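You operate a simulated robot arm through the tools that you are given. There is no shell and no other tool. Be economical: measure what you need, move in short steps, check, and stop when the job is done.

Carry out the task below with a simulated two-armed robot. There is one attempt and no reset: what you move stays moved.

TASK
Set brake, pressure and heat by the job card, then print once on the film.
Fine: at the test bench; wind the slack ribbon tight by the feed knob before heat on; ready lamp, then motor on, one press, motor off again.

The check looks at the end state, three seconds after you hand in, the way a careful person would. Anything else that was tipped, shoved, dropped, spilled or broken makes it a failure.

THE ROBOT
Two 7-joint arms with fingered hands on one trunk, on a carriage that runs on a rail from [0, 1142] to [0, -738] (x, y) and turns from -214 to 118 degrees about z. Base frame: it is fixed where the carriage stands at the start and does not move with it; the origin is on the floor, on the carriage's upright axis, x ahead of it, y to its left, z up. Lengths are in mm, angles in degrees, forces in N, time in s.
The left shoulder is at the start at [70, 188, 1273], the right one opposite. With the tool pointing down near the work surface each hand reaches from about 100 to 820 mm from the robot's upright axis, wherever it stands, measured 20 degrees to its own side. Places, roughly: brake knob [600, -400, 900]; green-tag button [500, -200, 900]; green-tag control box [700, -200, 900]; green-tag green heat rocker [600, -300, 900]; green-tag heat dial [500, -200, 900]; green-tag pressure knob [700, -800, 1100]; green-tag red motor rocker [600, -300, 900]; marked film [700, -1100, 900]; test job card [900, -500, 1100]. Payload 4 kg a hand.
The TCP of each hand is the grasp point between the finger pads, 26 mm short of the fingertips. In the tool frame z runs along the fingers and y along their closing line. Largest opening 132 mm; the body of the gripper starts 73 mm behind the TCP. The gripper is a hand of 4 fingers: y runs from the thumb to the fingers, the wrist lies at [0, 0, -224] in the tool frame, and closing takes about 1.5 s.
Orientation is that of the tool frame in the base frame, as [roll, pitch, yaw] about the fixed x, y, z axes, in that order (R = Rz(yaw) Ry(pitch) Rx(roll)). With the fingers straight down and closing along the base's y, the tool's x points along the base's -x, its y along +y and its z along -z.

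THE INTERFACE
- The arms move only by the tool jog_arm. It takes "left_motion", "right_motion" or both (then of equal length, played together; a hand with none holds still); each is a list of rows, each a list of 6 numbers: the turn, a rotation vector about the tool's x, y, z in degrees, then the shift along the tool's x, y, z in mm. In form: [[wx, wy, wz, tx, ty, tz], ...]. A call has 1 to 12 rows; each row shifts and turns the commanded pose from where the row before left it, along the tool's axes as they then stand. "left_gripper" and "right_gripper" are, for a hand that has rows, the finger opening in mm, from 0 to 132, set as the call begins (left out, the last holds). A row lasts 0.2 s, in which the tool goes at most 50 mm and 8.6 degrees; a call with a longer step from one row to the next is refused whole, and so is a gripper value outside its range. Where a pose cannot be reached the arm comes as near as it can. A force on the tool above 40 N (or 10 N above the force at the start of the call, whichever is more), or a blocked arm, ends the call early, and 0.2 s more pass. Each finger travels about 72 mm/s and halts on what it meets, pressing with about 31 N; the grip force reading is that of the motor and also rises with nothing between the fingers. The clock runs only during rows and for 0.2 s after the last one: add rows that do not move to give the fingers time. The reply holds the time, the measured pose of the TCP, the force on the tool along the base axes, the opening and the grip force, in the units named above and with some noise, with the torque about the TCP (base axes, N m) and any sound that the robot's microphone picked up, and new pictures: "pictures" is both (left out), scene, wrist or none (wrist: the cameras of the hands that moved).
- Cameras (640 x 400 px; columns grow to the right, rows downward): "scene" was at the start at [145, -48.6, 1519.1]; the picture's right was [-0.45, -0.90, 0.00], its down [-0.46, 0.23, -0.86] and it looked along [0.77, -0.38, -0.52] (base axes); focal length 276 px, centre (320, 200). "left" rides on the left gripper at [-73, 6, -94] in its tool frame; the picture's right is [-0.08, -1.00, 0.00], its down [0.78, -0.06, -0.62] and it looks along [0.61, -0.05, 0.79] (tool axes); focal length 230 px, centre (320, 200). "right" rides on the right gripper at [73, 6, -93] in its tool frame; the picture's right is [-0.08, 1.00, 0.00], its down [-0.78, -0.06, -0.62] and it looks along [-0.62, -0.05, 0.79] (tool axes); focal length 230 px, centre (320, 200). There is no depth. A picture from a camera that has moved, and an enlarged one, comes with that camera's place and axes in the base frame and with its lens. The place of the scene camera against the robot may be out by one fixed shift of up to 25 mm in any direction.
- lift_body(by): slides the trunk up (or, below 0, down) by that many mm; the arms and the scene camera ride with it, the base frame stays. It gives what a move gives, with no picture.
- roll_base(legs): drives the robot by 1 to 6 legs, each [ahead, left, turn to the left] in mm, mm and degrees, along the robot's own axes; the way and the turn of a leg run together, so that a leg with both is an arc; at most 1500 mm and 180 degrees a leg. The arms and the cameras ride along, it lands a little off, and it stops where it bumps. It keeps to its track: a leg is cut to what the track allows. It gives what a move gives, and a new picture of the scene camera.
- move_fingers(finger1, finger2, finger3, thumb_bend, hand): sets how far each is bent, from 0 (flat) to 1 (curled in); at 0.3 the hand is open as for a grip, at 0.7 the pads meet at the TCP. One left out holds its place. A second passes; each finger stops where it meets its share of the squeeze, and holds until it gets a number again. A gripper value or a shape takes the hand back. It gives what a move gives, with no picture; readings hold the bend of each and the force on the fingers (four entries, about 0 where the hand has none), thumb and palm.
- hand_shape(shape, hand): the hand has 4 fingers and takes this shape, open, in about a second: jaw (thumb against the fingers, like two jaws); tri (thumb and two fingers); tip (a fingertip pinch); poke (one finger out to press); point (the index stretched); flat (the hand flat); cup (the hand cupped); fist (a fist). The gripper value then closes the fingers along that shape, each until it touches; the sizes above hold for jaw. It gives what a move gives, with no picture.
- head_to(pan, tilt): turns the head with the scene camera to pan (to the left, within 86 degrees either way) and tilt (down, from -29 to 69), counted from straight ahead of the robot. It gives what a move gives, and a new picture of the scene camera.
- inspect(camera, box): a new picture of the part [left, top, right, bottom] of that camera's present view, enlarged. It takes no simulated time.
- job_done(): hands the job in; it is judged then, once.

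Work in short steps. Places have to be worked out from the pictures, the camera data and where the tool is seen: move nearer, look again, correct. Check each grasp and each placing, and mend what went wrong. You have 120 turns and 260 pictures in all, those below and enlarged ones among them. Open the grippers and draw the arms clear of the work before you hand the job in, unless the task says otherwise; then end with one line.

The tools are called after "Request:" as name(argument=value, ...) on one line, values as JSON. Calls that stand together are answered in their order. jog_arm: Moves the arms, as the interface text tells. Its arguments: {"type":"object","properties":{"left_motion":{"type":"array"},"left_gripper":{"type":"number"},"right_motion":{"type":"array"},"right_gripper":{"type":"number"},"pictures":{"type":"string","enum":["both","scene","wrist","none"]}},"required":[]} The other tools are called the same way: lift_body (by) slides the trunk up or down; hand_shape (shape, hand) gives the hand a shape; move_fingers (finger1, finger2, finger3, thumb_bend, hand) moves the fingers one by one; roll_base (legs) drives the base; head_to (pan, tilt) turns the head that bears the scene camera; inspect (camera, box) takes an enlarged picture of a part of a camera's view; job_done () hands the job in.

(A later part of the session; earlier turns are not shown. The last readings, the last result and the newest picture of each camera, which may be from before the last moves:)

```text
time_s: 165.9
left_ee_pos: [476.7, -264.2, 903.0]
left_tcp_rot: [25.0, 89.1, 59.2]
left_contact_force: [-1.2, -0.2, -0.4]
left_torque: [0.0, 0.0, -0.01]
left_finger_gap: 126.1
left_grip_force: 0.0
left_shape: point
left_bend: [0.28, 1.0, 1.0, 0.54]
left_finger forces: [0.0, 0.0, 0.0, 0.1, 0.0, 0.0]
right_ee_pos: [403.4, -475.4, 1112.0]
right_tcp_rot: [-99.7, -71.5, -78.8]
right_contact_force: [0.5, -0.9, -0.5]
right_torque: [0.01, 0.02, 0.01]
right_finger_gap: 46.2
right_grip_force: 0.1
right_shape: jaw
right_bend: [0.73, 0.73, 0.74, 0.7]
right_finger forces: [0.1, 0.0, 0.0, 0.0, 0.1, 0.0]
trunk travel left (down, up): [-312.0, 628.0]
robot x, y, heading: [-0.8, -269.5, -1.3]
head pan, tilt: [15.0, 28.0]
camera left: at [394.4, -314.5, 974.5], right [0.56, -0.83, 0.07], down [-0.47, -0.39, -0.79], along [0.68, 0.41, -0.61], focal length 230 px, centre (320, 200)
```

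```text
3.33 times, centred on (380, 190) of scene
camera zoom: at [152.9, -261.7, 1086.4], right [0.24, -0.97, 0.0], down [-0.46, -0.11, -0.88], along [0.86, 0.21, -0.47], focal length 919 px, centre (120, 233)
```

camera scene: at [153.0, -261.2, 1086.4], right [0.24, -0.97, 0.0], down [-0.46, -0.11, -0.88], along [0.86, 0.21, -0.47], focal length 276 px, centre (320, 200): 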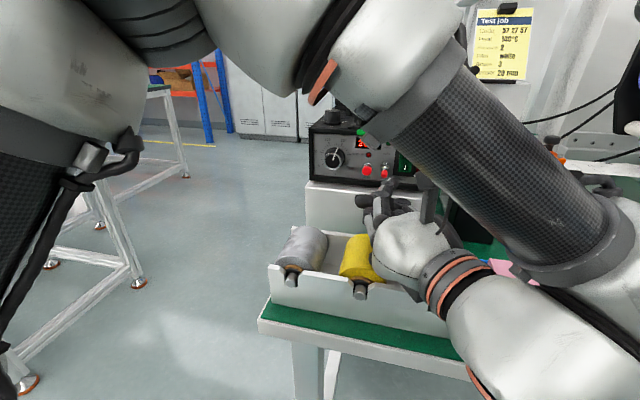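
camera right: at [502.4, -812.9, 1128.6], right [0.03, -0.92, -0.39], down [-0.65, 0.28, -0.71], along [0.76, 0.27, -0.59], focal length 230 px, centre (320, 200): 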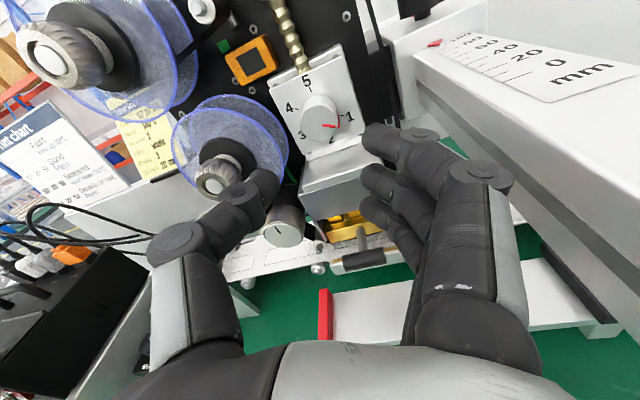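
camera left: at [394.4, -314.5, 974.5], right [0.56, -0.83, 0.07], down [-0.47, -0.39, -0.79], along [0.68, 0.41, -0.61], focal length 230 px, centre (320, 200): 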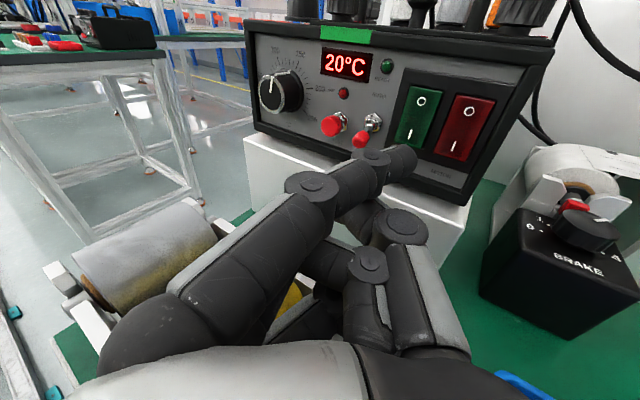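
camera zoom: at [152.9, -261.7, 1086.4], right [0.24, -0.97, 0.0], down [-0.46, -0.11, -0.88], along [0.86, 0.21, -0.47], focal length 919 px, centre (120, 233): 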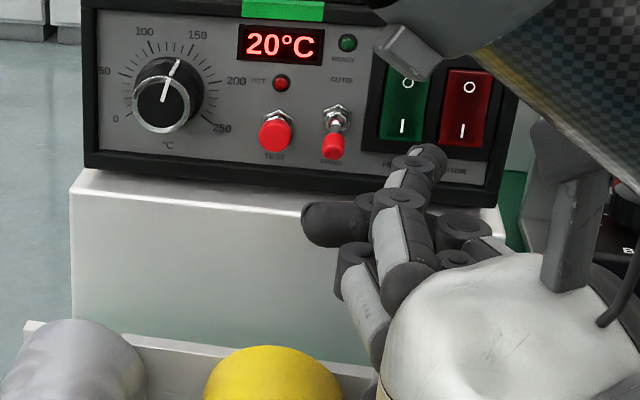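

Combining both views, the tip is about 8 mm too far right. I'll shift left 8 mm while advancing 12 mm and check again.

Request:
jog_arm(left_motion=[[0, 0, 0, -1, 0, 14.4], [0, 0, 0, 0, 0, 0]], pictures="none")

Request:
inspect(camera="left", box=[320, 60, 500, 190])

Request:
inspect(camera="scene", box=[340, 130, 460, 220])

```text
time_s: 166.5
left_ee_pos: [488.2, -256.2, 903.6]
left_tcp_rot: [25.6, 89.3, 60.0]
left_contact_force: [0.6, 0.6, 1.2]
left_torque: [0.02, 0.01, 0.02]
left_finger_gap: 125.9
left_grip_force: 0.1
left_shape: point
left_bend: [0.28, 1.0, 1.0, 0.54]
left_finger forces: [0.0, 0.0, 0.0, 0.0, 0.1, 0.1]
right_ee_pos: [402.5, -474.8, 1112.5]
right_tcp_rot: [-99.6, -71.5, -78.8]
right_contact_force: [-1.1, -0.3, 0.6]
right_torque: [-0.02, 0.01, 0.03]
right_finger_gap: 46.1
right_grip_force: 0.1
right_shape: jaw
right_bend: [0.73, 0.73, 0.74, 0.7]
right_finger forces: [0.0, 0.0, 0.0, 0.0, 0.0, 0.1]
trunk travel left (down, up): [-312.0, 628.0]
robot x, y, heading: [0.3, -275.5, -1.1]
head pan, tilt: [15.0, 28.0]
```

```text
3.08 times, centred on (410, 125) of left
camera zoom: at [406.6, -305.5, 975.1], right [0.56, -0.83, 0.07], down [-0.47, -0.39, -0.79], along [0.68, 0.41, -0.61], focal length 708 px, centre (43, 431)
```

zoom: 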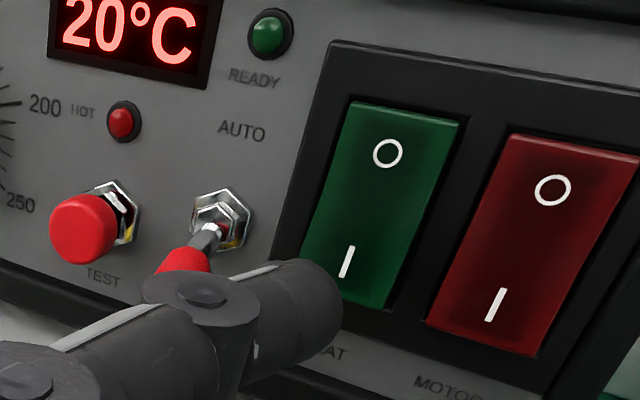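

```text
4.44 times, centred on (400, 175) of scene
camera zoom: at [152.9, -261.8, 1086.4], right [0.24, -0.97, 0.0], down [-0.46, -0.11, -0.88], along [0.86, 0.21, -0.47], focal length 1225 px, centre (-36, 311)
```

zoom: 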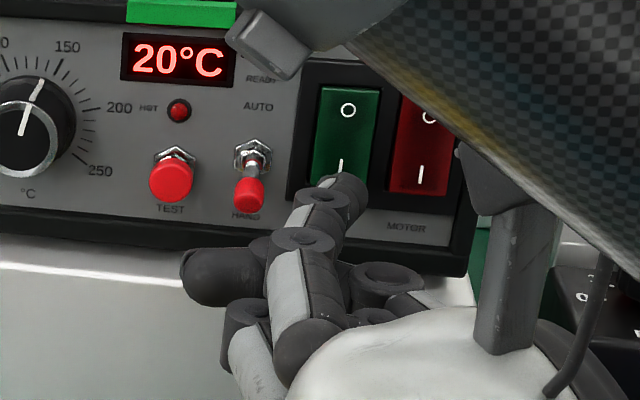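

The tip is right under the HEAT "I" in the scene view. I'll push straight in +x, in small steps.

Request:
jog_arm(left_motion=[[0, 0, 0, 0, -5.7, 8.2], [0, 0, 0, 0, -4.5, 6.5], [0, 0, 0, 0, 0, 0]], pictures="none")

Request:
inspect(camera="scene", box=[340, 130, 460, 220])

```text
time_s: 167.3
left_ee_pos: [505.7, -256.0, 903.4]
left_tcp_rot: [23.7, 89.2, 57.9]
left_contact_force: [0.5, -0.1, -0.1]
left_torque: [0.01, -0.02, 0.02]
left_finger_gap: 126.4
left_grip_force: 0.0
left_shape: point
left_bend: [0.28, 1.0, 1.0, 0.54]
left_finger forces: [0.0, 0.0, 0.0, 0.1, 0.0, 0.0]
right_ee_pos: [403.1, -474.4, 1112.1]
right_tcp_rot: [-99.6, -71.4, -78.8]
right_contact_force: [-0.2, 1.3, -0.7]
right_torque: [0.01, 0.01, -0.01]
right_finger_gap: 46.1
right_grip_force: 0.1
right_shape: jaw
right_bend: [0.73, 0.73, 0.74, 0.7]
right_finger forces: [0.1, 0.2, 0.0, 0.0, 0.0, 0.0]
trunk travel left (down, up): [-312.0, 628.0]
robot x, y, heading: [0.9, -273.0, -1.3]
head pan, tilt: [15.0, 28.0]
```

```text
4.44 times, centred on (400, 175) of scene
camera zoom: at [153.0, -261.6, 1086.4], right [0.24, -0.97, 0.0], down [-0.46, -0.11, -0.88], along [0.86, 0.21, -0.47], focal length 1225 px, centre (-36, 311)
```

zoom: 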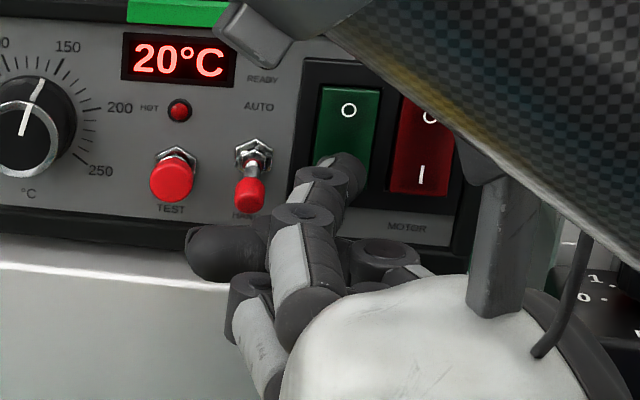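

There's no contact yet, and the tip is over the "I". I'll continue in 4 mm steps.

Request:
jog_arm(left_motion=[[0, 0, 0, 0.5, -2.3, 3.3], [0, 0, 0, 0.5, -2.3, 3.3], [0, 0, 0, 0.5, -2.3, 3.3], [0, 0, 0, 0, 0, 0]], pictures="none")

Request:
inspect(camera="scene", box=[340, 130, 460, 220])

```text
time_s: 168.3
left_ee_pos: [517.2, -256.9, 902.8]
left_tcp_rot: [26.8, 89.2, 60.9]
left_contact_force: [-10.7, 1.0, -4.0]
left_torque: [0.06, -0.11, -0.25]
left_finger_gap: 126.1
left_grip_force: 0.0
left_shape: point
left_bend: [0.29, 1.0, 1.0, 0.54]
left_finger forces: [10.9, 0.0, 0.0, 0.0, 0.1, 0.0]
right_ee_pos: [401.6, -475.3, 1111.5]
right_tcp_rot: [-99.5, -71.5, -78.9]
right_contact_force: [0.2, -0.1, 0.9]
right_torque: [-0.03, -0.01, 0.01]
right_finger_gap: 45.8
right_grip_force: 0.0
right_shape: jaw
right_bend: [0.73, 0.73, 0.74, 0.7]
right_finger forces: [0.0, 0.1, 0.0, 0.0, 0.1, 0.0]
trunk travel left (down, up): [-312.0, 628.0]
robot x, y, heading: [2.1, -276.1, -1.2]
head pan, tilt: [15.0, 28.0]
heard: click
```

```text
4.44 times, centred on (400, 175) of scene
camera zoom: at [152.1, -261.4, 1086.4], right [0.24, -0.97, 0.0], down [-0.46, -0.11, -0.88], along [0.86, 0.21, -0.47], focal length 1225 px, centre (-36, 311)
```

zoom: 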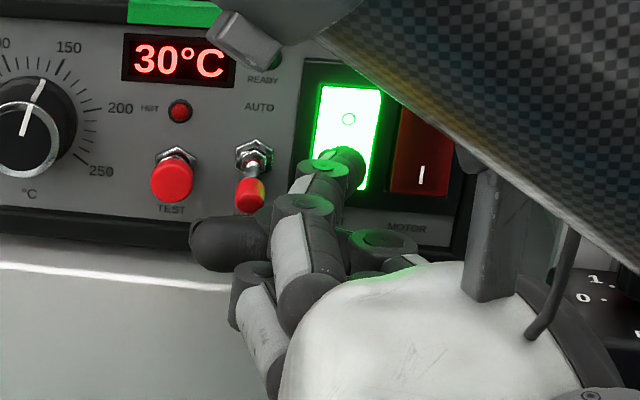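

Click: HEAT is lit and the temperature is climbing. I'll back off 20 mm and wait for READY.

Request:
jog_arm(left_motion=[[0, 0, 0, 0, 5.7, -8.2], [0, 0, 0, 0, 5.7, -8.2], [0, 0, 0, 0, 0, 0], [0, 0, 0, 0, 0, 0], [0, 0, 0, 0, 0, 0], [0, 0, 0, 0, 0, 0], [0, 0, 0, 0, 0, 0], [0, 0, 0, 0, 0, 0], [0, 0, 0, 0, 0, 0], [0, 0, 0, 0, 0, 0], [0, 0, 0, 0, 0, 0], [0, 0, 0, 0, 0, 0]], pictures="none")

Request:
jog_arm(left_motion=[[0, 0, 0, 0, -11, -7.7], [0, 0, 0, 0, -11, -7.7], [0, 0, 0, 0, 0, 0], [0, 0, 0, 0, 0, 0], [0, 0, 0, 0, 0, 0], [0, 0, 0, 0, 0, 0], [0, 0, 0, 0, 0, 0], [0, 0, 0, 0, 0, 0], [0, 0, 0, 0, 0, 0], [0, 0, 0, 0, 0, 0], [0, 0, 0, 0, 0, 0], [0, 0, 0, 0, 0, 0]], pictures="none")

Request:
inspect(camera="left", box=[300, 30, 500, 190])

Request:
inspect(camera="scene", box=[320, 120, 460, 220])

```text
time_s: 170.9
left_ee_pos: [498.7, -257.1, 902.4]
left_tcp_rot: [24.8, 89.3, 59.1]
left_contact_force: [-0.3, 0.8, 0.2]
left_torque: [0.02, -0.05, 0.01]
left_finger_gap: 126.2
left_grip_force: 0.1
left_shape: point
left_bend: [0.28, 1.0, 1.0, 0.54]
left_finger forces: [0.0, 0.0, 0.0, 0.0, 0.1, 0.1]
right_ee_pos: [403.2, -474.6, 1112.1]
right_tcp_rot: [-99.7, -71.6, -78.7]
right_contact_force: [0.8, -0.1, 0.4]
right_torque: [0.0, 0.03, 0.04]
right_finger_gap: 46.0
right_grip_force: 0.0
right_shape: jaw
right_bend: [0.73, 0.73, 0.74, 0.7]
right_finger forces: [0.0, 0.0, 0.1, 0.1, 0.0, 0.0]
trunk travel left (down, up): [-312.0, 628.0]
robot x, y, heading: [-2.8, -273.1, -1.5]
head pan, tilt: [15.0, 28.0]
```

```text
time_s: 173.5
left_ee_pos: [499.2, -283.8, 900.7]
left_tcp_rot: [24.8, 89.1, 59.0]
left_contact_force: [-0.2, 0.5, 0.2]
left_torque: [0.03, 0.02, -0.02]
left_finger_gap: 126.0
left_grip_force: 0.1
left_shape: point
left_bend: [0.28, 1.0, 0.99, 0.54]
left_finger forces: [0.0, 0.0, 0.1, 0.0, 0.0, 0.0]
right_ee_pos: [402.6, -474.8, 1113.2]
right_tcp_rot: [-99.6, -71.5, -78.8]
right_contact_force: [0.0, -0.9, -0.7]
right_torque: [0.01, 0.0, -0.02]
right_finger_gap: 46.1
right_grip_force: 0.1
right_shape: jaw
right_bend: [0.73, 0.73, 0.74, 0.7]
right_finger forces: [0.0, 0.0, 0.1, 0.0, 0.0, 0.0]
trunk travel left (down, up): [-312.0, 628.0]
robot x, y, heading: [-1.3, -275.0, -1.5]
head pan, tilt: [15.0, 28.0]
```

```text
2.50 times, centred on (400, 110) of left
camera zoom: at [416.0, -333.3, 972.7], right [0.56, -0.83, 0.07], down [-0.47, -0.39, -0.79], along [0.68, 0.41, -0.61], focal length 575 px, centre (120, 425)
```

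zoom: 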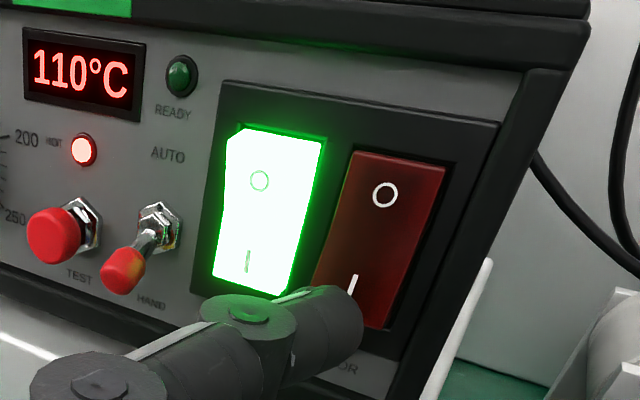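

```text
4.00 times, centred on (390, 170) of scene
camera zoom: at [153.0, -261.6, 1086.4], right [0.24, -0.97, 0.0], down [-0.46, -0.11, -0.88], along [0.86, 0.21, -0.47], focal length 1103 px, centre (40, 320)
```

zoom: 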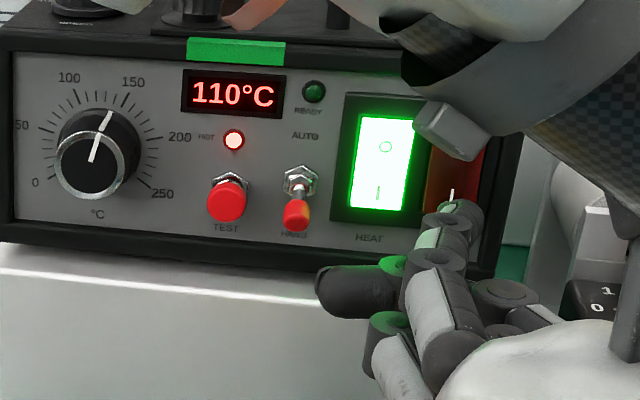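

It's at 110 °C and the finger is already in front of the MOTOR "I". I'll wait for READY.

Request:
jog_arm(left_motion=[[0, 0, 0, 0, 0, 0], [0, 0, 0, 0, 0, 0], [0, 0, 0, 0, 0, 0], [0, 0, 0, 0, 0, 0], [0, 0, 0, 0, 0, 0], [0, 0, 0, 0, 0, 0], [0, 0, 0, 0, 0, 0], [0, 0, 0, 0, 0, 0], [0, 0, 0, 0, 0, 0], [0, 0, 0, 0, 0, 0], [0, 0, 0, 0, 0, 0], [0, 0, 0, 0, 0, 0]], pictures="none")

Request:
inspect(camera="scene", box=[320, 120, 460, 220])

```text
time_s: 176.1
left_ee_pos: [497.8, -284.0, 901.0]
left_tcp_rot: [25.0, 89.2, 59.2]
left_contact_force: [0.6, 0.5, -0.3]
left_torque: [0.0, 0.03, -0.03]
left_finger_gap: 126.2
left_grip_force: 0.0
left_shape: point
left_bend: [0.28, 1.0, 0.98, 0.54]
left_finger forces: [0.1, 0.0, 0.0, 0.0, 0.1, 0.0]
right_ee_pos: [402.6, -475.5, 1111.7]
right_tcp_rot: [-99.6, -71.5, -78.7]
right_contact_force: [0.7, -0.3, -0.2]
right_torque: [0.01, 0.0, 0.0]
right_finger_gap: 45.9
right_grip_force: 0.0
right_shape: jaw
right_bend: [0.73, 0.73, 0.74, 0.7]
right_finger forces: [0.0, 0.0, 0.0, 0.0, 0.0, 0.1]
trunk travel left (down, up): [-312.0, 628.0]
robot x, y, heading: [0.2, -274.0, -1.3]
head pan, tilt: [15.0, 28.0]
```

```text
4.00 times, centred on (390, 170) of scene
camera zoom: at [153.0, -261.6, 1086.4], right [0.24, -0.97, 0.0], down [-0.46, -0.11, -0.88], along [0.86, 0.21, -0.47], focal length 1103 px, centre (40, 320)
```

zoom: 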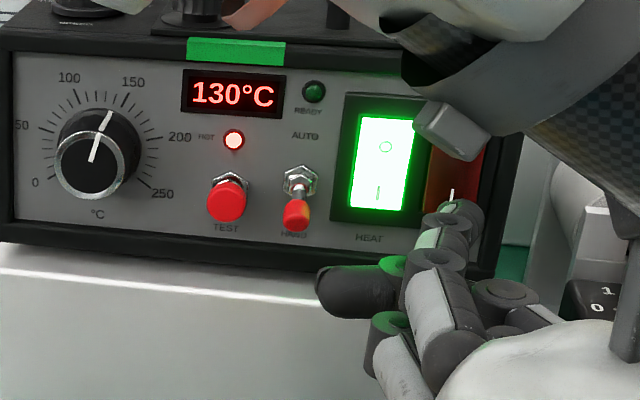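

It's at 130 °C. I'll wait a bit more.

Request:
jog_arm(left_motion=[[0, 0, 0, 0, 0, 0], [0, 0, 0, 0, 0, 0], [0, 0, 0, 0, 0, 0], [0, 0, 0, 0, 0, 0], [0, 0, 0, 0, 0, 0], [0, 0, 0, 0, 0, 0], [0, 0, 0, 0, 0, 0], [0, 0, 0, 0, 0, 0], [0, 0, 0, 0, 0, 0], [0, 0, 0, 0, 0, 0], [0, 0, 0, 0, 0, 0], [0, 0, 0, 0, 0, 0]], pictures="none")

Request:
jog_arm(left_motion=[[0, 0, 0, 0, 0, 0], [0, 0, 0, 0, 0, 0], [0, 0, 0, 0, 0, 0], [0, 0, 0, 0, 0, 0], [0, 0, 0, 0, 0, 0], [0, 0, 0, 0, 0, 0], [0, 0, 0, 0, 0, 0], [0, 0, 0, 0, 0, 0], [0, 0, 0, 0, 0, 0], [0, 0, 0, 0, 0, 0], [0, 0, 0, 0, 0, 0], [0, 0, 0, 0, 0, 0]], pictures="none")

Request:
inspect(camera="scene", box=[320, 120, 460, 220])

```text
time_s: 178.7
left_ee_pos: [497.7, -283.8, 901.7]
left_tcp_rot: [24.9, 89.2, 59.0]
left_contact_force: [0.0, 0.1, 0.2]
left_torque: [0.0, -0.05, -0.01]
left_finger_gap: 126.2
left_grip_force: 0.1
left_shape: point
left_bend: [0.28, 1.0, 0.98, 0.54]
left_finger forces: [0.0, 0.0, 0.0, 0.0, 0.1, 0.0]
right_ee_pos: [403.4, -475.1, 1111.7]
right_tcp_rot: [-99.6, -71.5, -78.8]
right_contact_force: [-0.5, -0.2, -0.3]
right_torque: [-0.01, 0.02, 0.04]
right_finger_gap: 46.0
right_grip_force: 0.0
right_shape: jaw
right_bend: [0.73, 0.73, 0.74, 0.7]
right_finger forces: [0.0, 0.0, 0.0, 0.1, 0.0, 0.1]
trunk travel left (down, up): [-312.0, 628.0]
robot x, y, heading: [-0.6, -271.8, -1.6]
head pan, tilt: [15.0, 28.0]
```

```text
time_s: 181.3
left_ee_pos: [496.9, -283.6, 900.9]
left_tcp_rot: [24.9, 89.2, 59.0]
left_contact_force: [-0.4, -0.2, -0.2]
left_torque: [0.0, -0.02, 0.01]
left_finger_gap: 126.1
left_grip_force: 0.0
left_shape: point
left_bend: [0.28, 1.0, 0.98, 0.54]
left_finger forces: [0.0, 0.0, 0.0, 0.1, 0.0, 0.0]
right_ee_pos: [403.3, -475.8, 1112.8]
right_tcp_rot: [-99.6, -71.6, -78.7]
right_contact_force: [0.2, 0.2, -0.6]
right_torque: [-0.01, 0.02, -0.01]
right_finger_gap: 46.0
right_grip_force: 0.1
right_shape: jaw
right_bend: [0.73, 0.73, 0.74, 0.7]
right_finger forces: [0.0, 0.0, 0.0, 0.0, 0.1, 0.1]
trunk travel left (down, up): [-312.0, 628.0]
robot x, y, heading: [-0.8, -273.4, -1.1]
head pan, tilt: [15.0, 28.0]
```

```text
4.00 times, centred on (390, 170) of scene
camera zoom: at [153.0, -261.6, 1086.4], right [0.24, -0.97, 0.0], down [-0.46, -0.11, -0.88], along [0.86, 0.21, -0.47], focal length 1103 px, centre (40, 320)
```

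zoom: 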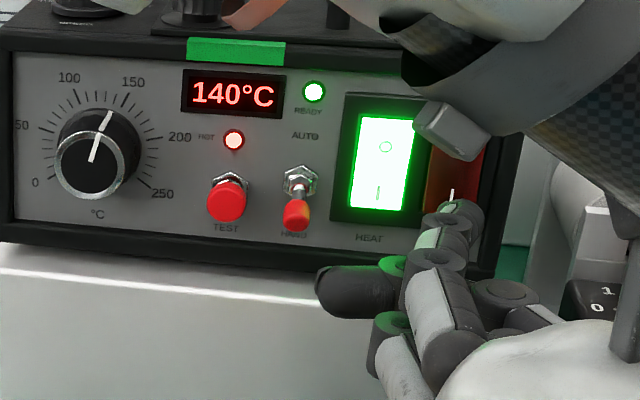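

It reads 140 °C with READY lit. I'll press the MOTOR "I".

Request:
jog_arm(left_motion=[[0, 0, 0, 0, -2.3, 3.3], [0, 0, 0, 0, -2.3, 3.3], [0, 0, 0, 0.5, -2.3, 3.3], [0, 0, 0, 0.5, -2.3, 3.3], [0, 0, 0, 0.5, -1.7, 2.5], [0, 0, 0, 0, 0, 0]], pictures="none")

Request:
inspect(camera="scene", box=[320, 120, 460, 220])

```text
time_s: 182.7
left_ee_pos: [516.5, -284.2, 898.8]
left_tcp_rot: [24.4, 89.2, 58.4]
left_contact_force: [-0.2, 0.2, 0.7]
left_torque: [0.04, 0.01, 0.0]
left_finger_gap: 125.8
left_grip_force: 0.1
left_shape: point
left_bend: [0.28, 1.0, 0.98, 0.54]
left_finger forces: [0.0, 0.0, 0.0, 0.0, 0.0, 0.0]
right_ee_pos: [402.1, -475.1, 1112.6]
right_tcp_rot: [-99.6, -71.6, -78.8]
right_contact_force: [0.0, -0.6, -0.7]
right_torque: [-0.01, 0.0, 0.02]
right_finger_gap: 46.2
right_grip_force: 0.1
right_shape: jaw
right_bend: [0.73, 0.73, 0.74, 0.7]
right_finger forces: [0.0, 0.0, 0.1, 0.0, 0.0, 0.0]
trunk travel left (down, up): [-312.0, 628.0]
robot x, y, heading: [-0.3, -272.5, -1.3]
head pan, tilt: [15.0, 28.0]
heard: click
```

```text
4.00 times, centred on (390, 170) of scene
camera zoom: at [152.9, -261.6, 1086.4], right [0.24, -0.97, 0.0], down [-0.46, -0.11, -0.88], along [0.86, 0.21, -0.47], focal length 1103 px, centre (40, 320)
```

zoom: 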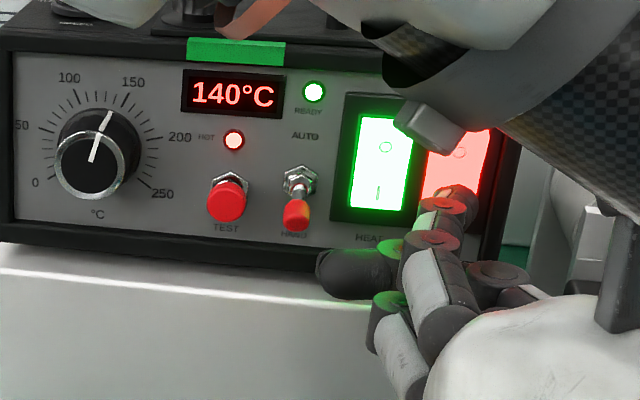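

Motor is on. I'll back off well clear and move left to the TEST button.

Request:
jog_arm(left_motion=[[0, 0, 0, 0, 11, -16], [0, 0, 0, 0, 11, -16], [0, 0, 0, -3, 9, -13], [0, 0, 0, -2, 18, 12.5], [0, 0, 0, 0, 18, 12.5], [0, 0, 0, 0, 18, 12.5], [0, 0, 0, 0, 18, 12.5], [0, 0, 0, 0, 0, 0]], pictures="none")

Request:
inspect(camera="left", box=[320, 30, 500, 180])

Request:
inspect(camera="scene", box=[320, 120, 460, 220])

```text
time_s: 184.5
left_ee_pos: [462.6, -197.8, 905.7]
left_tcp_rot: [24.3, 89.2, 58.6]
left_contact_force: [0.1, 0.5, 0.1]
left_torque: [0.01, -0.02, -0.01]
left_finger_gap: 126.1
left_grip_force: 0.1
left_shape: point
left_bend: [0.28, 1.0, 0.98, 0.54]
left_finger forces: [0.1, 0.0, 0.1, 0.0, 0.1, 0.1]
right_ee_pos: [403.1, -475.4, 1112.4]
right_tcp_rot: [-99.6, -71.5, -78.7]
right_contact_force: [0.0, -0.8, 0.5]
right_torque: [0.0, -0.01, 0.03]
right_finger_gap: 46.0
right_grip_force: 0.0
right_shape: jaw
right_bend: [0.73, 0.73, 0.74, 0.7]
right_finger forces: [0.1, 0.0, 0.1, 0.2, 0.0, 0.1]
trunk travel left (down, up): [-312.0, 628.0]
robot x, y, heading: [-0.2, -273.8, -1.5]
head pan, tilt: [15.0, 28.0]
```

```text
2.67 times, centred on (410, 105) of left
camera zoom: at [380.7, -246.2, 977.4], right [0.56, -0.83, 0.07], down [-0.47, -0.39, -0.79], along [0.68, 0.41, -0.61], focal length 614 px, centre (80, 453)
```

zoom: 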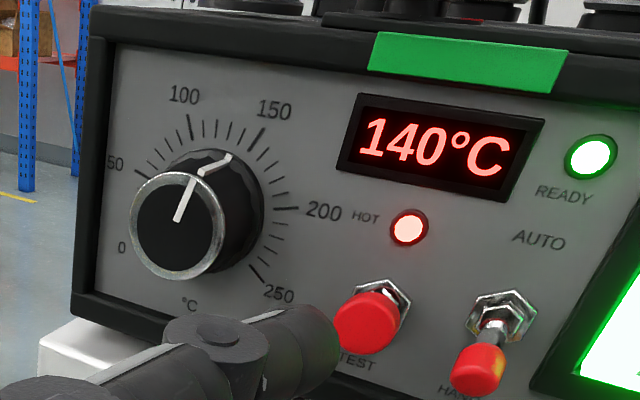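

```text
4.00 times, centred on (390, 170) of scene
camera zoom: at [153.0, -261.8, 1086.4], right [0.24, -0.97, 0.0], down [-0.46, -0.11, -0.88], along [0.86, 0.21, -0.47], focal length 1103 px, centre (40, 320)
```

zoom: 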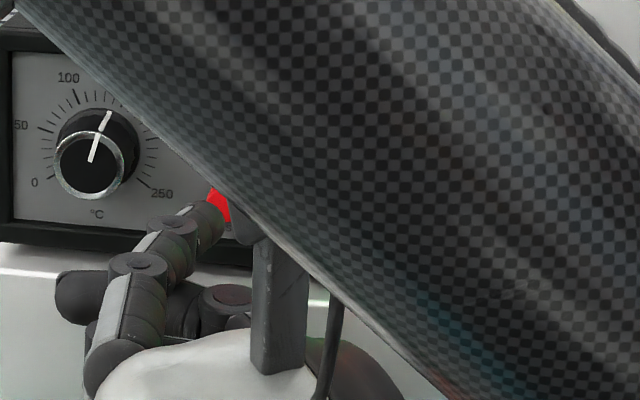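

The tip is now in front of TEST (tip y ≈ -229, button ≈ -229). I'll advance and press gently until it clicks.

Request:
jog_arm(left_motion=[[0, 0, 0, 2, -4, 5.7], [0, 0, 0, 0, -4, 5.7], [0, 0, 0, 0, -4, 5.7], [0, 0, 0, 0, -2.3, 3.3], [0, 0, 0, 0, -1.7, 2.5], [0, 0, 0, 0, 0, 0]], pictures="none")

Request:
inspect(camera="left", box=[320, 30, 500, 180])

```text
time_s: 185.9
left_ee_pos: [491.4, -195.9, 903.3]
left_tcp_rot: [25.1, 89.3, 59.3]
left_contact_force: [0.5, -0.3, -0.5]
left_torque: [0.0, 0.02, -0.03]
left_finger_gap: 126.1
left_grip_force: 0.1
left_shape: point
left_bend: [0.28, 1.0, 0.98, 0.54]
left_finger forces: [0.1, 0.1, 0.0, 0.0, 0.0, 0.0]
right_ee_pos: [402.4, -473.8, 1110.8]
right_tcp_rot: [-99.7, -71.5, -78.7]
right_contact_force: [0.6, 0.1, 0.1]
right_torque: [-0.03, -0.01, 0.02]
right_finger_gap: 46.1
right_grip_force: 0.2
right_shape: jaw
right_bend: [0.73, 0.73, 0.74, 0.7]
right_finger forces: [0.1, 0.1, 0.1, 0.0, 0.1, 0.0]
trunk travel left (down, up): [-312.0, 628.0]
robot x, y, heading: [-0.1, -272.8, -1.4]
head pan, tilt: [15.0, 28.0]
```

```text
2.67 times, centred on (410, 105) of left
camera zoom: at [408.8, -245.7, 975.3], right [0.56, -0.83, 0.07], down [-0.47, -0.39, -0.79], along [0.68, 0.41, -0.61], focal length 614 px, centre (80, 453)
```

zoom: 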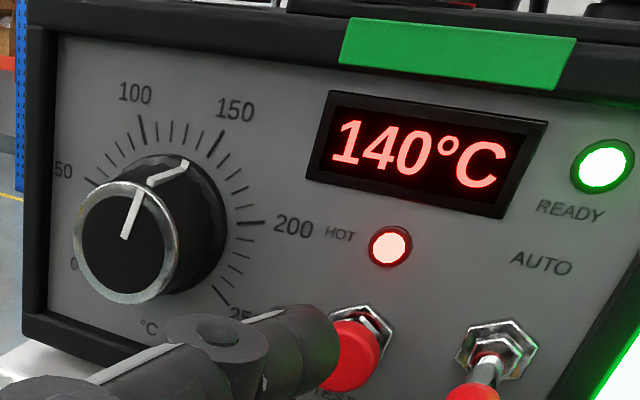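

The tip is nearly on the button. I'll continue with small steps.

Request:
jog_arm(left_motion=[[0, 0, 0, 0, -3, 0.6], [0, 0, 0, 0, -1.4, 2], [0, 0, 0, 0, -1.4, 2], [0, 0, 0, 0, -1.4, 2], [0, 0, 0, 0, 0, 0]], pictures="none")

Request:
inspect(camera="left", box=[320, 30, 500, 180])

```text
time_s: 187.1
left_ee_pos: [500.4, -198.8, 903.8]
left_tcp_rot: [26.4, 89.2, 60.4]
left_contact_force: [0.5, -0.6, -0.3]
left_torque: [0.0, -0.04, 0.0]
left_finger_gap: 126.3
left_grip_force: 0.0
left_shape: point
left_bend: [0.28, 1.0, 0.98, 0.54]
left_finger forces: [0.0, 0.1, 0.0, 0.0, 0.0, 0.0]
right_ee_pos: [403.2, -475.8, 1110.6]
right_tcp_rot: [-99.7, -71.5, -78.8]
right_contact_force: [-0.1, 0.2, 0.3]
right_torque: [0.02, 0.01, 0.01]
right_finger_gap: 46.3
right_grip_force: 0.1
right_shape: jaw
right_bend: [0.73, 0.73, 0.74, 0.7]
right_finger forces: [0.0, 0.0, 0.0, 0.0, 0.1, 0.0]
trunk travel left (down, up): [-312.0, 628.0]
robot x, y, heading: [-2.4, -272.0, -1.4]
head pan, tilt: [15.0, 28.0]
```

```text
2.67 times, centred on (410, 105) of left
camera zoom: at [418.7, -247.7, 975.3], right [0.56, -0.83, 0.07], down [-0.47, -0.39, -0.79], along [0.68, 0.41, -0.61], focal length 614 px, centre (80, 453)
```

zoom: 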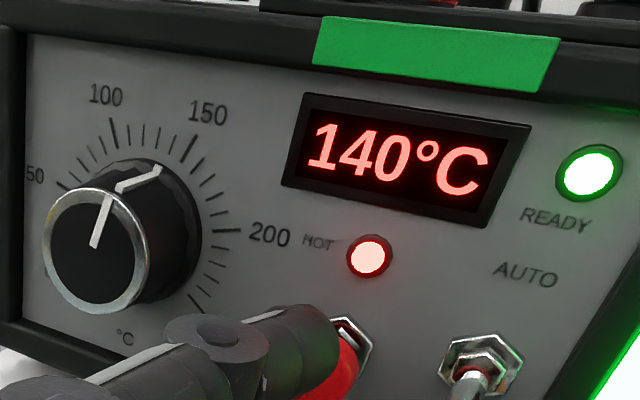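

Still no contact. A little further.

Request:
jog_arm(left_motion=[[0, 0, 0, 0, -1.4, 2], [0, 0, 0, 0, -1.4, 2], [0, 0, 0, 0, -1.4, 2], [0, 0, 0, 0, 0, 0]], pictures="none")

Request:
inspect(camera="left", box=[320, 30, 500, 180])

```text
time_s: 188.1
left_ee_pos: [508.8, -198.7, 905.3]
left_tcp_rot: [22.8, 89.2, 57.1]
left_contact_force: [0.4, -0.3, -1.3]
left_torque: [0.0, -0.03, 0.0]
left_finger_gap: 126.0
left_grip_force: 0.0
left_shape: point
left_bend: [0.28, 1.0, 0.98, 0.54]
left_finger forces: [0.0, 0.0, 0.0, 0.0, 0.0, 0.0]
right_ee_pos: [403.7, -474.9, 1111.3]
right_tcp_rot: [-99.5, -71.5, -78.7]
right_contact_force: [0.3, 1.2, 0.7]
right_torque: [-0.01, 0.0, -0.02]
right_finger_gap: 46.2
right_grip_force: 0.1
right_shape: jaw
right_bend: [0.73, 0.73, 0.74, 0.7]
right_finger forces: [0.0, 0.1, 0.0, 0.0, 0.0, 0.0]
trunk travel left (down, up): [-312.0, 628.0]
robot x, y, heading: [3.4, -274.2, -1.3]
head pan, tilt: [15.0, 28.0]
```

```text
2.67 times, centred on (410, 105) of left
camera zoom: at [426.3, -247.8, 976.0], right [0.56, -0.83, 0.07], down [-0.47, -0.39, -0.79], along [0.68, 0.41, -0.61], focal length 614 px, centre (80, 453)
```

zoom: 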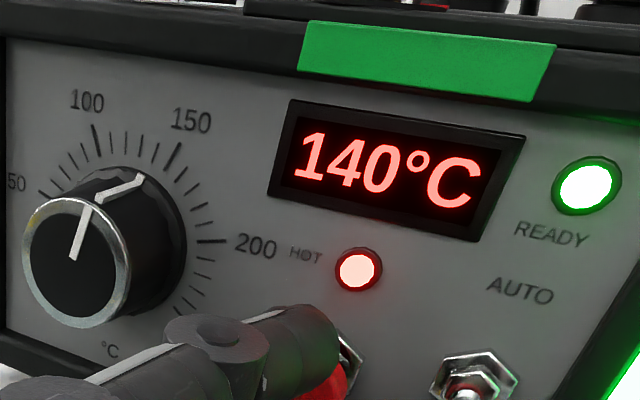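

No contact: the tip seems about 8 mm too high and may pass above the button. I'll back off, lower 8 mm, shift right 2 mm and advance again.

Request:
jog_arm(left_motion=[[0, 0, 0, 0, 7, -10], [0, 0, 0, 8, -1.6, -1.1], [0, 0, 0, 0, -2.8, 4], [0, 0, 0, 0, 0, 0]], pictures="none")

Request:
inspect(camera="left", box=[340, 90, 460, 190])

```text
time_s: 189.1
left_ee_pos: [500.7, -199.9, 896.0]
left_tcp_rot: [25.3, 89.1, 59.5]
left_contact_force: [0.4, -0.4, 0.2]
left_torque: [0.0, 0.02, -0.01]
left_finger_gap: 126.1
left_grip_force: 0.0
left_shape: point
left_bend: [0.28, 1.0, 0.98, 0.54]
left_finger forces: [0.1, 0.1, 0.0, 0.1, 0.0, 0.0]
right_ee_pos: [403.1, -475.6, 1112.8]
right_tcp_rot: [-99.7, -71.6, -78.8]
right_contact_force: [0.8, -0.6, 0.1]
right_torque: [0.0, -0.02, 0.0]
right_finger_gap: 46.0
right_grip_force: 0.2
right_shape: jaw
right_bend: [0.73, 0.73, 0.74, 0.7]
right_finger forces: [0.0, 0.1, 0.1, 0.1, 0.0, 0.0]
trunk travel left (down, up): [-312.0, 628.0]
robot x, y, heading: [1.1, -272.2, -1.4]
head pan, tilt: [15.0, 28.0]
```

```text
4.00 times, centred on (400, 140) of left
camera zoom: at [418.3, -249.7, 966.9], right [0.56, -0.83, 0.07], down [-0.47, -0.39, -0.79], along [0.68, 0.41, -0.61], focal length 920 px, centre (0, 440)
```

zoom: 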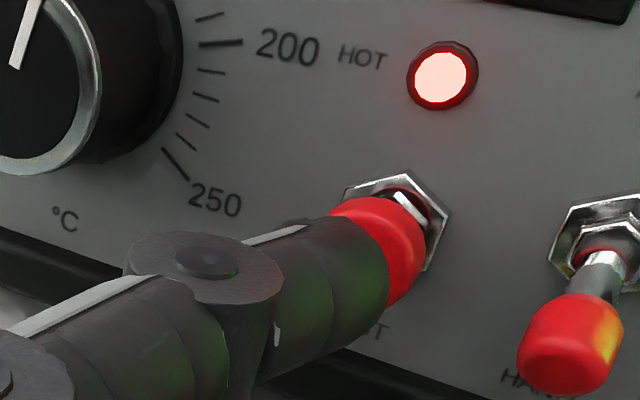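

The tip is now squarely in front of the button. I'll press in.

Request:
jog_arm(left_motion=[[0, 0, 0, 0, -1.7, 2.5], [0, 0, 0, 0, -1.7, 2.5], [0, 0, 0, 0, -1.7, 2.5], [0, 0, 0, 0, 0, 0]], pictures="none")

Request:
inspect(camera="left", box=[340, 90, 460, 190])

```text
time_s: 190.1
left_ee_pos: [509.1, -202.0, 896.7]
left_tcp_rot: [24.3, 89.2, 58.5]
left_contact_force: [-1.8, -0.7, -0.9]
left_torque: [-0.02, -0.04, -0.04]
left_finger_gap: 125.9
left_grip_force: 0.1
left_shape: point
left_bend: [0.28, 1.0, 0.98, 0.54]
left_finger forces: [1.6, 0.0, 0.0, 0.0, 0.1, 0.0]
right_ee_pos: [402.6, -475.4, 1112.1]
right_tcp_rot: [-99.6, -71.6, -78.8]
right_contact_force: [0.0, 0.1, -0.2]
right_torque: [0.0, 0.01, 0.0]
right_finger_gap: 45.7
right_grip_force: 0.0
right_shape: jaw
right_bend: [0.73, 0.73, 0.74, 0.7]
right_finger forces: [0.0, 0.0, 0.0, 0.1, 0.0, 0.1]
trunk travel left (down, up): [-312.0, 628.0]
robot x, y, heading: [-0.2, -274.4, -1.1]
head pan, tilt: [15.0, 28.0]
heard: click
```

```text
4.00 times, centred on (400, 140) of left
camera zoom: at [427.4, -249.8, 967.4], right [0.56, -0.83, 0.07], down [-0.47, -0.39, -0.79], along [0.68, 0.41, -0.61], focal length 920 px, centre (0, 440)
```

zoom: 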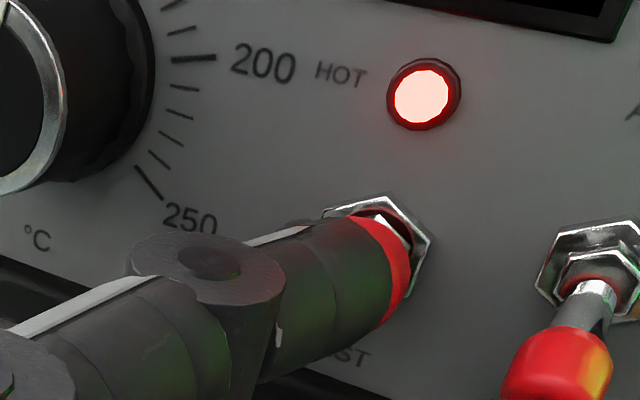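

Click: one press made. I'll retreat straight back and go to the MOTOR "O" half, higher up, while the print cycle runs.

Request:
jog_arm(left_motion=[[0, 0, 0, 0, 11.4, -16.4], [0, 0, 0, 0, 11.4, -16.4], [0, 0, 0, 0, 4, -5.7], [0, 0, 0, -8, -17, -11.7], [0, 0, 0, -8, -17, -11.7], [0, 0, 0, -8, -17, -11.7], [0, 0, 0, 0, -17, -11.7], [0, 0, 0, 0, 0, 0], [0, 0, 0, 0, -11.4, 16.4], [0, 0, 0, 0, 0, 0], [0, 0, 0, 0, 0, 0]], pictures="none")

Request:
inspect(camera="left", box=[320, 60, 500, 190])

Request:
inspect(camera="scene", box=[320, 120, 460, 220])

```text
time_s: 192.5
left_ee_pos: [483.4, -283.3, 919.5]
left_tcp_rot: [25.7, 89.3, 59.8]
left_contact_force: [-0.5, -0.3, 0.1]
left_torque: [0.02, -0.01, 0.03]
left_finger_gap: 126.0
left_grip_force: 0.1
left_shape: point
left_bend: [0.28, 1.0, 0.98, 0.54]
left_finger forces: [0.0, 0.1, 0.0, 0.1, 0.1, 0.0]
right_ee_pos: [403.4, -475.2, 1111.8]
right_tcp_rot: [-99.5, -71.5, -78.7]
right_contact_force: [0.7, -0.3, 0.0]
right_torque: [0.01, -0.04, -0.02]
right_finger_gap: 45.8
right_grip_force: 0.0
right_shape: jaw
right_bend: [0.73, 0.73, 0.74, 0.7]
right_finger forces: [0.0, 0.1, 0.1, 0.0, 0.0, 0.0]
trunk travel left (down, up): [-312.0, 628.0]
robot x, y, heading: [-3.6, -273.8, -1.3]
head pan, tilt: [15.0, 28.0]
```

```text
3.08 times, centred on (410, 125) of left
camera zoom: at [400.5, -332.1, 990.9], right [0.56, -0.83, 0.07], down [-0.47, -0.39, -0.79], along [0.68, 0.41, -0.61], focal length 708 px, centre (43, 431)
```

zoom: 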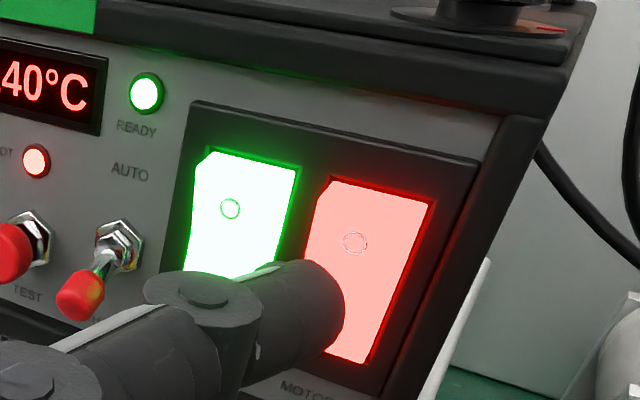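

```text
4.00 times, centred on (390, 170) of scene
camera zoom: at [153.1, -261.6, 1086.4], right [0.24, -0.97, 0.0], down [-0.46, -0.11, -0.88], along [0.86, 0.21, -0.47], focal length 1103 px, centre (40, 320)
```

zoom: 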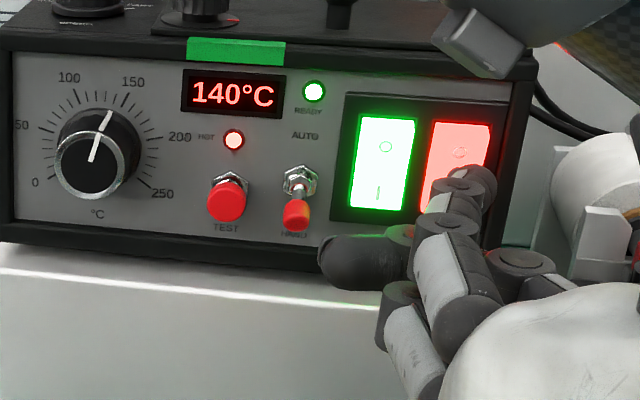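

Motor is still on, and the tip is below and in front of its "O". I'll wait a moment for the cycle to finish, then press the "O".

Request:
jog_arm(left_motion=[[0, 0, 0, 0, 0, 0], [0, 0, 0, 0, 0, 0], [0, 0, 0, 0, 0, 0], [0, 0, 0, 0, 0, 0], [0, 0, 0, -4, -5.7, 8.2], [0, 0, 0, 0, -4, 5.7], [0, 0, 0, 0, -2.3, 3.3], [0, 0, 0, 0, -2.3, 3.3], [0, 0, 0, 0, -2.3, 3.3], [0, 0, 0, 0, 0, 0]], pictures="none")

Request:
inspect(camera="scene", box=[320, 120, 460, 220])

```text
time_s: 194.7
left_ee_pos: [510.4, -282.3, 923.4]
left_tcp_rot: [25.5, 89.2, 59.8]
left_contact_force: [-0.3, 0.0, -0.1]
left_torque: [-0.04, -0.01, -0.01]
left_finger_gap: 126.0
left_grip_force: 0.0
left_shape: point
left_bend: [0.28, 1.0, 0.98, 0.54]
left_finger forces: [0.0, 0.0, 0.0, 0.0, 0.0, 0.0]
right_ee_pos: [402.5, -474.7, 1111.8]
right_tcp_rot: [-99.6, -71.6, -78.7]
right_contact_force: [0.1, -0.4, -0.4]
right_torque: [-0.01, 0.01, -0.04]
right_finger_gap: 46.0
right_grip_force: 0.1
right_shape: jaw
right_bend: [0.73, 0.73, 0.74, 0.7]
right_finger forces: [0.0, 0.0, 0.1, 0.0, 0.0, 0.0]
trunk travel left (down, up): [-312.0, 628.0]
robot x, y, heading: [-2.0, -271.8, -1.3]
head pan, tilt: [15.0, 28.0]
```

```text
4.00 times, centred on (390, 170) of scene
camera zoom: at [153.0, -261.6, 1086.4], right [0.24, -0.97, 0.0], down [-0.46, -0.11, -0.88], along [0.86, 0.21, -0.47], focal length 1103 px, centre (40, 320)
```

zoom: 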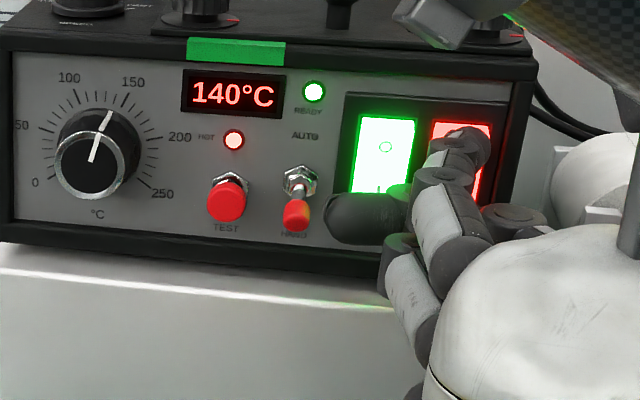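

The tip is over the "O". A few more millimetres.

Request:
jog_arm(left_motion=[[0, 0, 0, 0, -1.4, 2], [0, 0, 0, 0, -1.4, 2], [0, 0, 0, 0, -1.4, 2], [0, 0, 0, 0, 0, 0]], pictures="none")

Request:
inspect(camera="scene", box=[320, 120, 460, 220])

```text
time_s: 195.7
left_ee_pos: [518.8, -282.5, 923.2]
left_tcp_rot: [22.2, 89.3, 56.5]
left_contact_force: [-5.6, 0.6, -0.8]
left_torque: [0.05, -0.09, -0.13]
left_finger_gap: 126.1
left_grip_force: 0.1
left_shape: point
left_bend: [0.29, 1.0, 0.98, 0.54]
left_finger forces: [5.4, 0.0, 0.0, 0.1, 0.0, 0.0]
right_ee_pos: [402.0, -474.1, 1112.7]
right_tcp_rot: [-99.5, -71.5, -78.9]
right_contact_force: [0.0, -0.2, -0.4]
right_torque: [0.01, -0.03, 0.03]
right_finger_gap: 46.1
right_grip_force: 0.1
right_shape: jaw
right_bend: [0.73, 0.73, 0.74, 0.7]
right_finger forces: [0.1, 0.0, 0.0, 0.0, 0.1, 0.0]
trunk travel left (down, up): [-312.0, 628.0]
robot x, y, heading: [1.3, -275.6, -1.3]
head pan, tilt: [15.0, 28.0]
heard: click
```

```text
4.00 times, centred on (390, 170) of scene
camera zoom: at [152.3, -261.5, 1086.5], right [0.24, -0.97, 0.0], down [-0.46, -0.11, -0.88], along [0.86, 0.21, -0.47], focal length 1103 px, centre (40, 320)
```

zoom: 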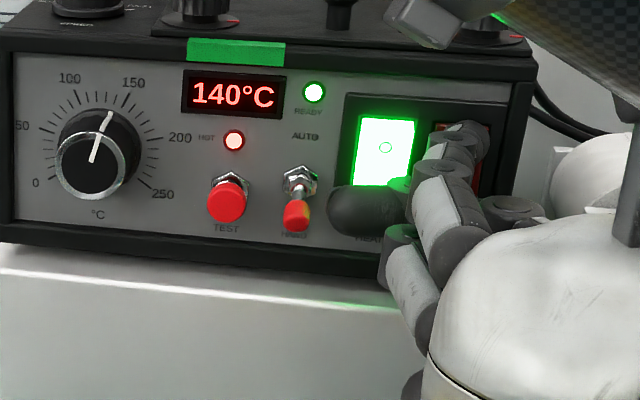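

Click: the motor is off. I'll pull back and up, then look at the film for the print.

Request:
jog_arm(left_motion=[[0, 0, 0, 0, 11.4, -16.4], [0, 0, 0, 0, 11.4, -16.4], [0, 0, 0, -10, 11.4, -16.4], [0, 0, 0, -35, 0, -20], [0, 0, 0, -35, 0, -20], [0, 0, 0, -35, 0, 0], [0, 0, 0, -35, 0, 0]], pictures="none")

Request:
head_to(pan=-45, tilt=20)

```text
time_s: 197.0
left_ee_pos: [426.5, -305.9, 1009.6]
left_tcp_rot: [53.1, 88.5, 87.4]
left_contact_force: [0.4, 0.5, -0.3]
left_torque: [-0.01, -0.02, 0.01]
left_finger_gap: 126.1
left_grip_force: 0.0
left_shape: point
left_bend: [0.28, 1.0, 0.98, 0.54]
left_finger forces: [0.1, 0.1, 0.1, 0.0, 0.0, 0.0]
right_ee_pos: [401.6, -476.2, 1118.4]
right_tcp_rot: [-96.8, -71.0, -81.3]
right_contact_force: [0.5, -5.2, 4.5]
right_torque: [-0.06, 0.68, 0.79]
right_finger_gap: 46.0
right_grip_force: 0.0
right_shape: jaw
right_bend: [0.73, 0.73, 0.74, 0.7]
right_finger forces: [0.0, 0.0, 0.1, 0.0, 0.0, 0.1]
trunk travel left (down, up): [-312.0, 628.0]
robot x, y, heading: [0.9, -272.0, -1.3]
head pan, tilt: [15.0, 28.0]
stopped in row 6 (right hand): the force on the tool passed its limit at 74 N (the readings are from after the stop); the commanded pose is now the measured one
```

```text
time_s: 198.3
left_ee_pos: [425.9, -306.2, 1007.7]
left_tcp_rot: [51.7, 88.6, 85.9]
left_contact_force: [1.3, 0.6, 0.0]
left_torque: [0.01, 0.02, 0.01]
left_finger_gap: 126.2
left_grip_force: 0.1
left_shape: point
left_bend: [0.28, 1.0, 0.98, 0.54]
left_finger forces: [0.0, 0.1, 0.1, 0.0, 0.0, 0.1]
right_ee_pos: [401.8, -475.5, 1119.1]
right_tcp_rot: [-96.8, -71.1, -81.4]
right_contact_force: [0.4, -10.8, 12.9]
right_torque: [-0.08, 1.79, 1.56]
right_finger_gap: 46.2
right_grip_force: 0.0
right_shape: jaw
right_bend: [0.73, 0.73, 0.74, 0.7]
right_finger forces: [0.0, 0.0, 0.0, 0.1, 0.1, 0.0]
trunk travel left (down, up): [-312.0, 628.0]
robot x, y, heading: [1.2, -271.2, -1.4]
head pan, tilt: [-45.0, 20.0]
camera scene: at [128.7, -350.4, 1099.3], right [-0.72, -0.69, 0.0], down [-0.24, 0.25, -0.94], along [0.65, -0.68, -0.34], focal length 276 px, centre (320, 200)
```

scene: 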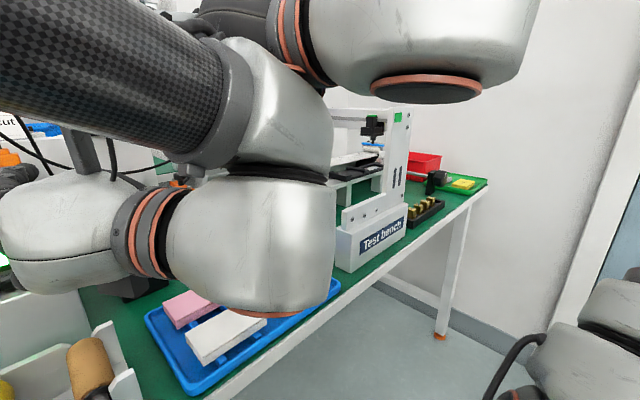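

The left forearm brushed my own right hand. I'll move the right hand up and to the right, clear of it.

Request:
jog_arm(right_motion=[[0, 0, 0, 20, 15, 0], [0, 0, 0, 35, 25, 0], [0, 0, 0, 35, 30, 0], [0, 0, 0, 30, 35, 0], [0, 0, 0, 20, 40, 0], [0, 0, 0, 0, 45, 0]], pictures="scene")

```text
time_s: 199.7
left_ee_pos: [425.7, -307.1, 1008.1]
left_tcp_rot: [52.0, 88.4, 86.3]
left_contact_force: [-0.2, 0.2, 0.0]
left_torque: [-0.01, -0.01, 0.01]
left_finger_gap: 125.9
left_grip_force: 0.1
left_shape: point
left_bend: [0.28, 1.0, 0.98, 0.54]
left_finger forces: [0.1, 0.1, 0.0, 0.0, 0.0, 0.0]
right_ee_pos: [414.1, -702.9, 1190.0]
right_tcp_rot: [-97.0, -71.2, -81.3]
right_contact_force: [0.3, 0.3, 0.7]
right_torque: [0.0, 0.0, 0.04]
right_finger_gap: 45.8
right_grip_force: 0.1
right_shape: jaw
right_bend: [0.73, 0.73, 0.74, 0.7]
right_finger forces: [0.0, 0.1, 0.1, 0.1, 0.0, 0.1]
trunk travel left (down, up): [-312.0, 628.0]
robot x, y, heading: [3.9, -274.8, -1.3]
head pan, tilt: [-45.0, 20.0]
camera scene: at [128.9, -352.0, 1099.2], right [-0.72, -0.69, 0.0], down [-0.24, 0.25, -0.94], along [0.65, -0.68, -0.34], focal length 276 px, centre (320, 200)
```

scene: 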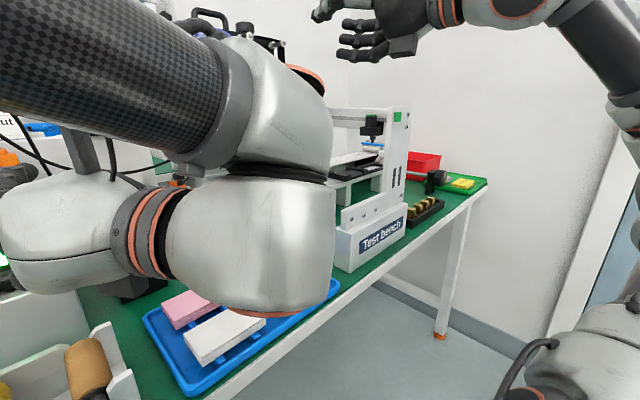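

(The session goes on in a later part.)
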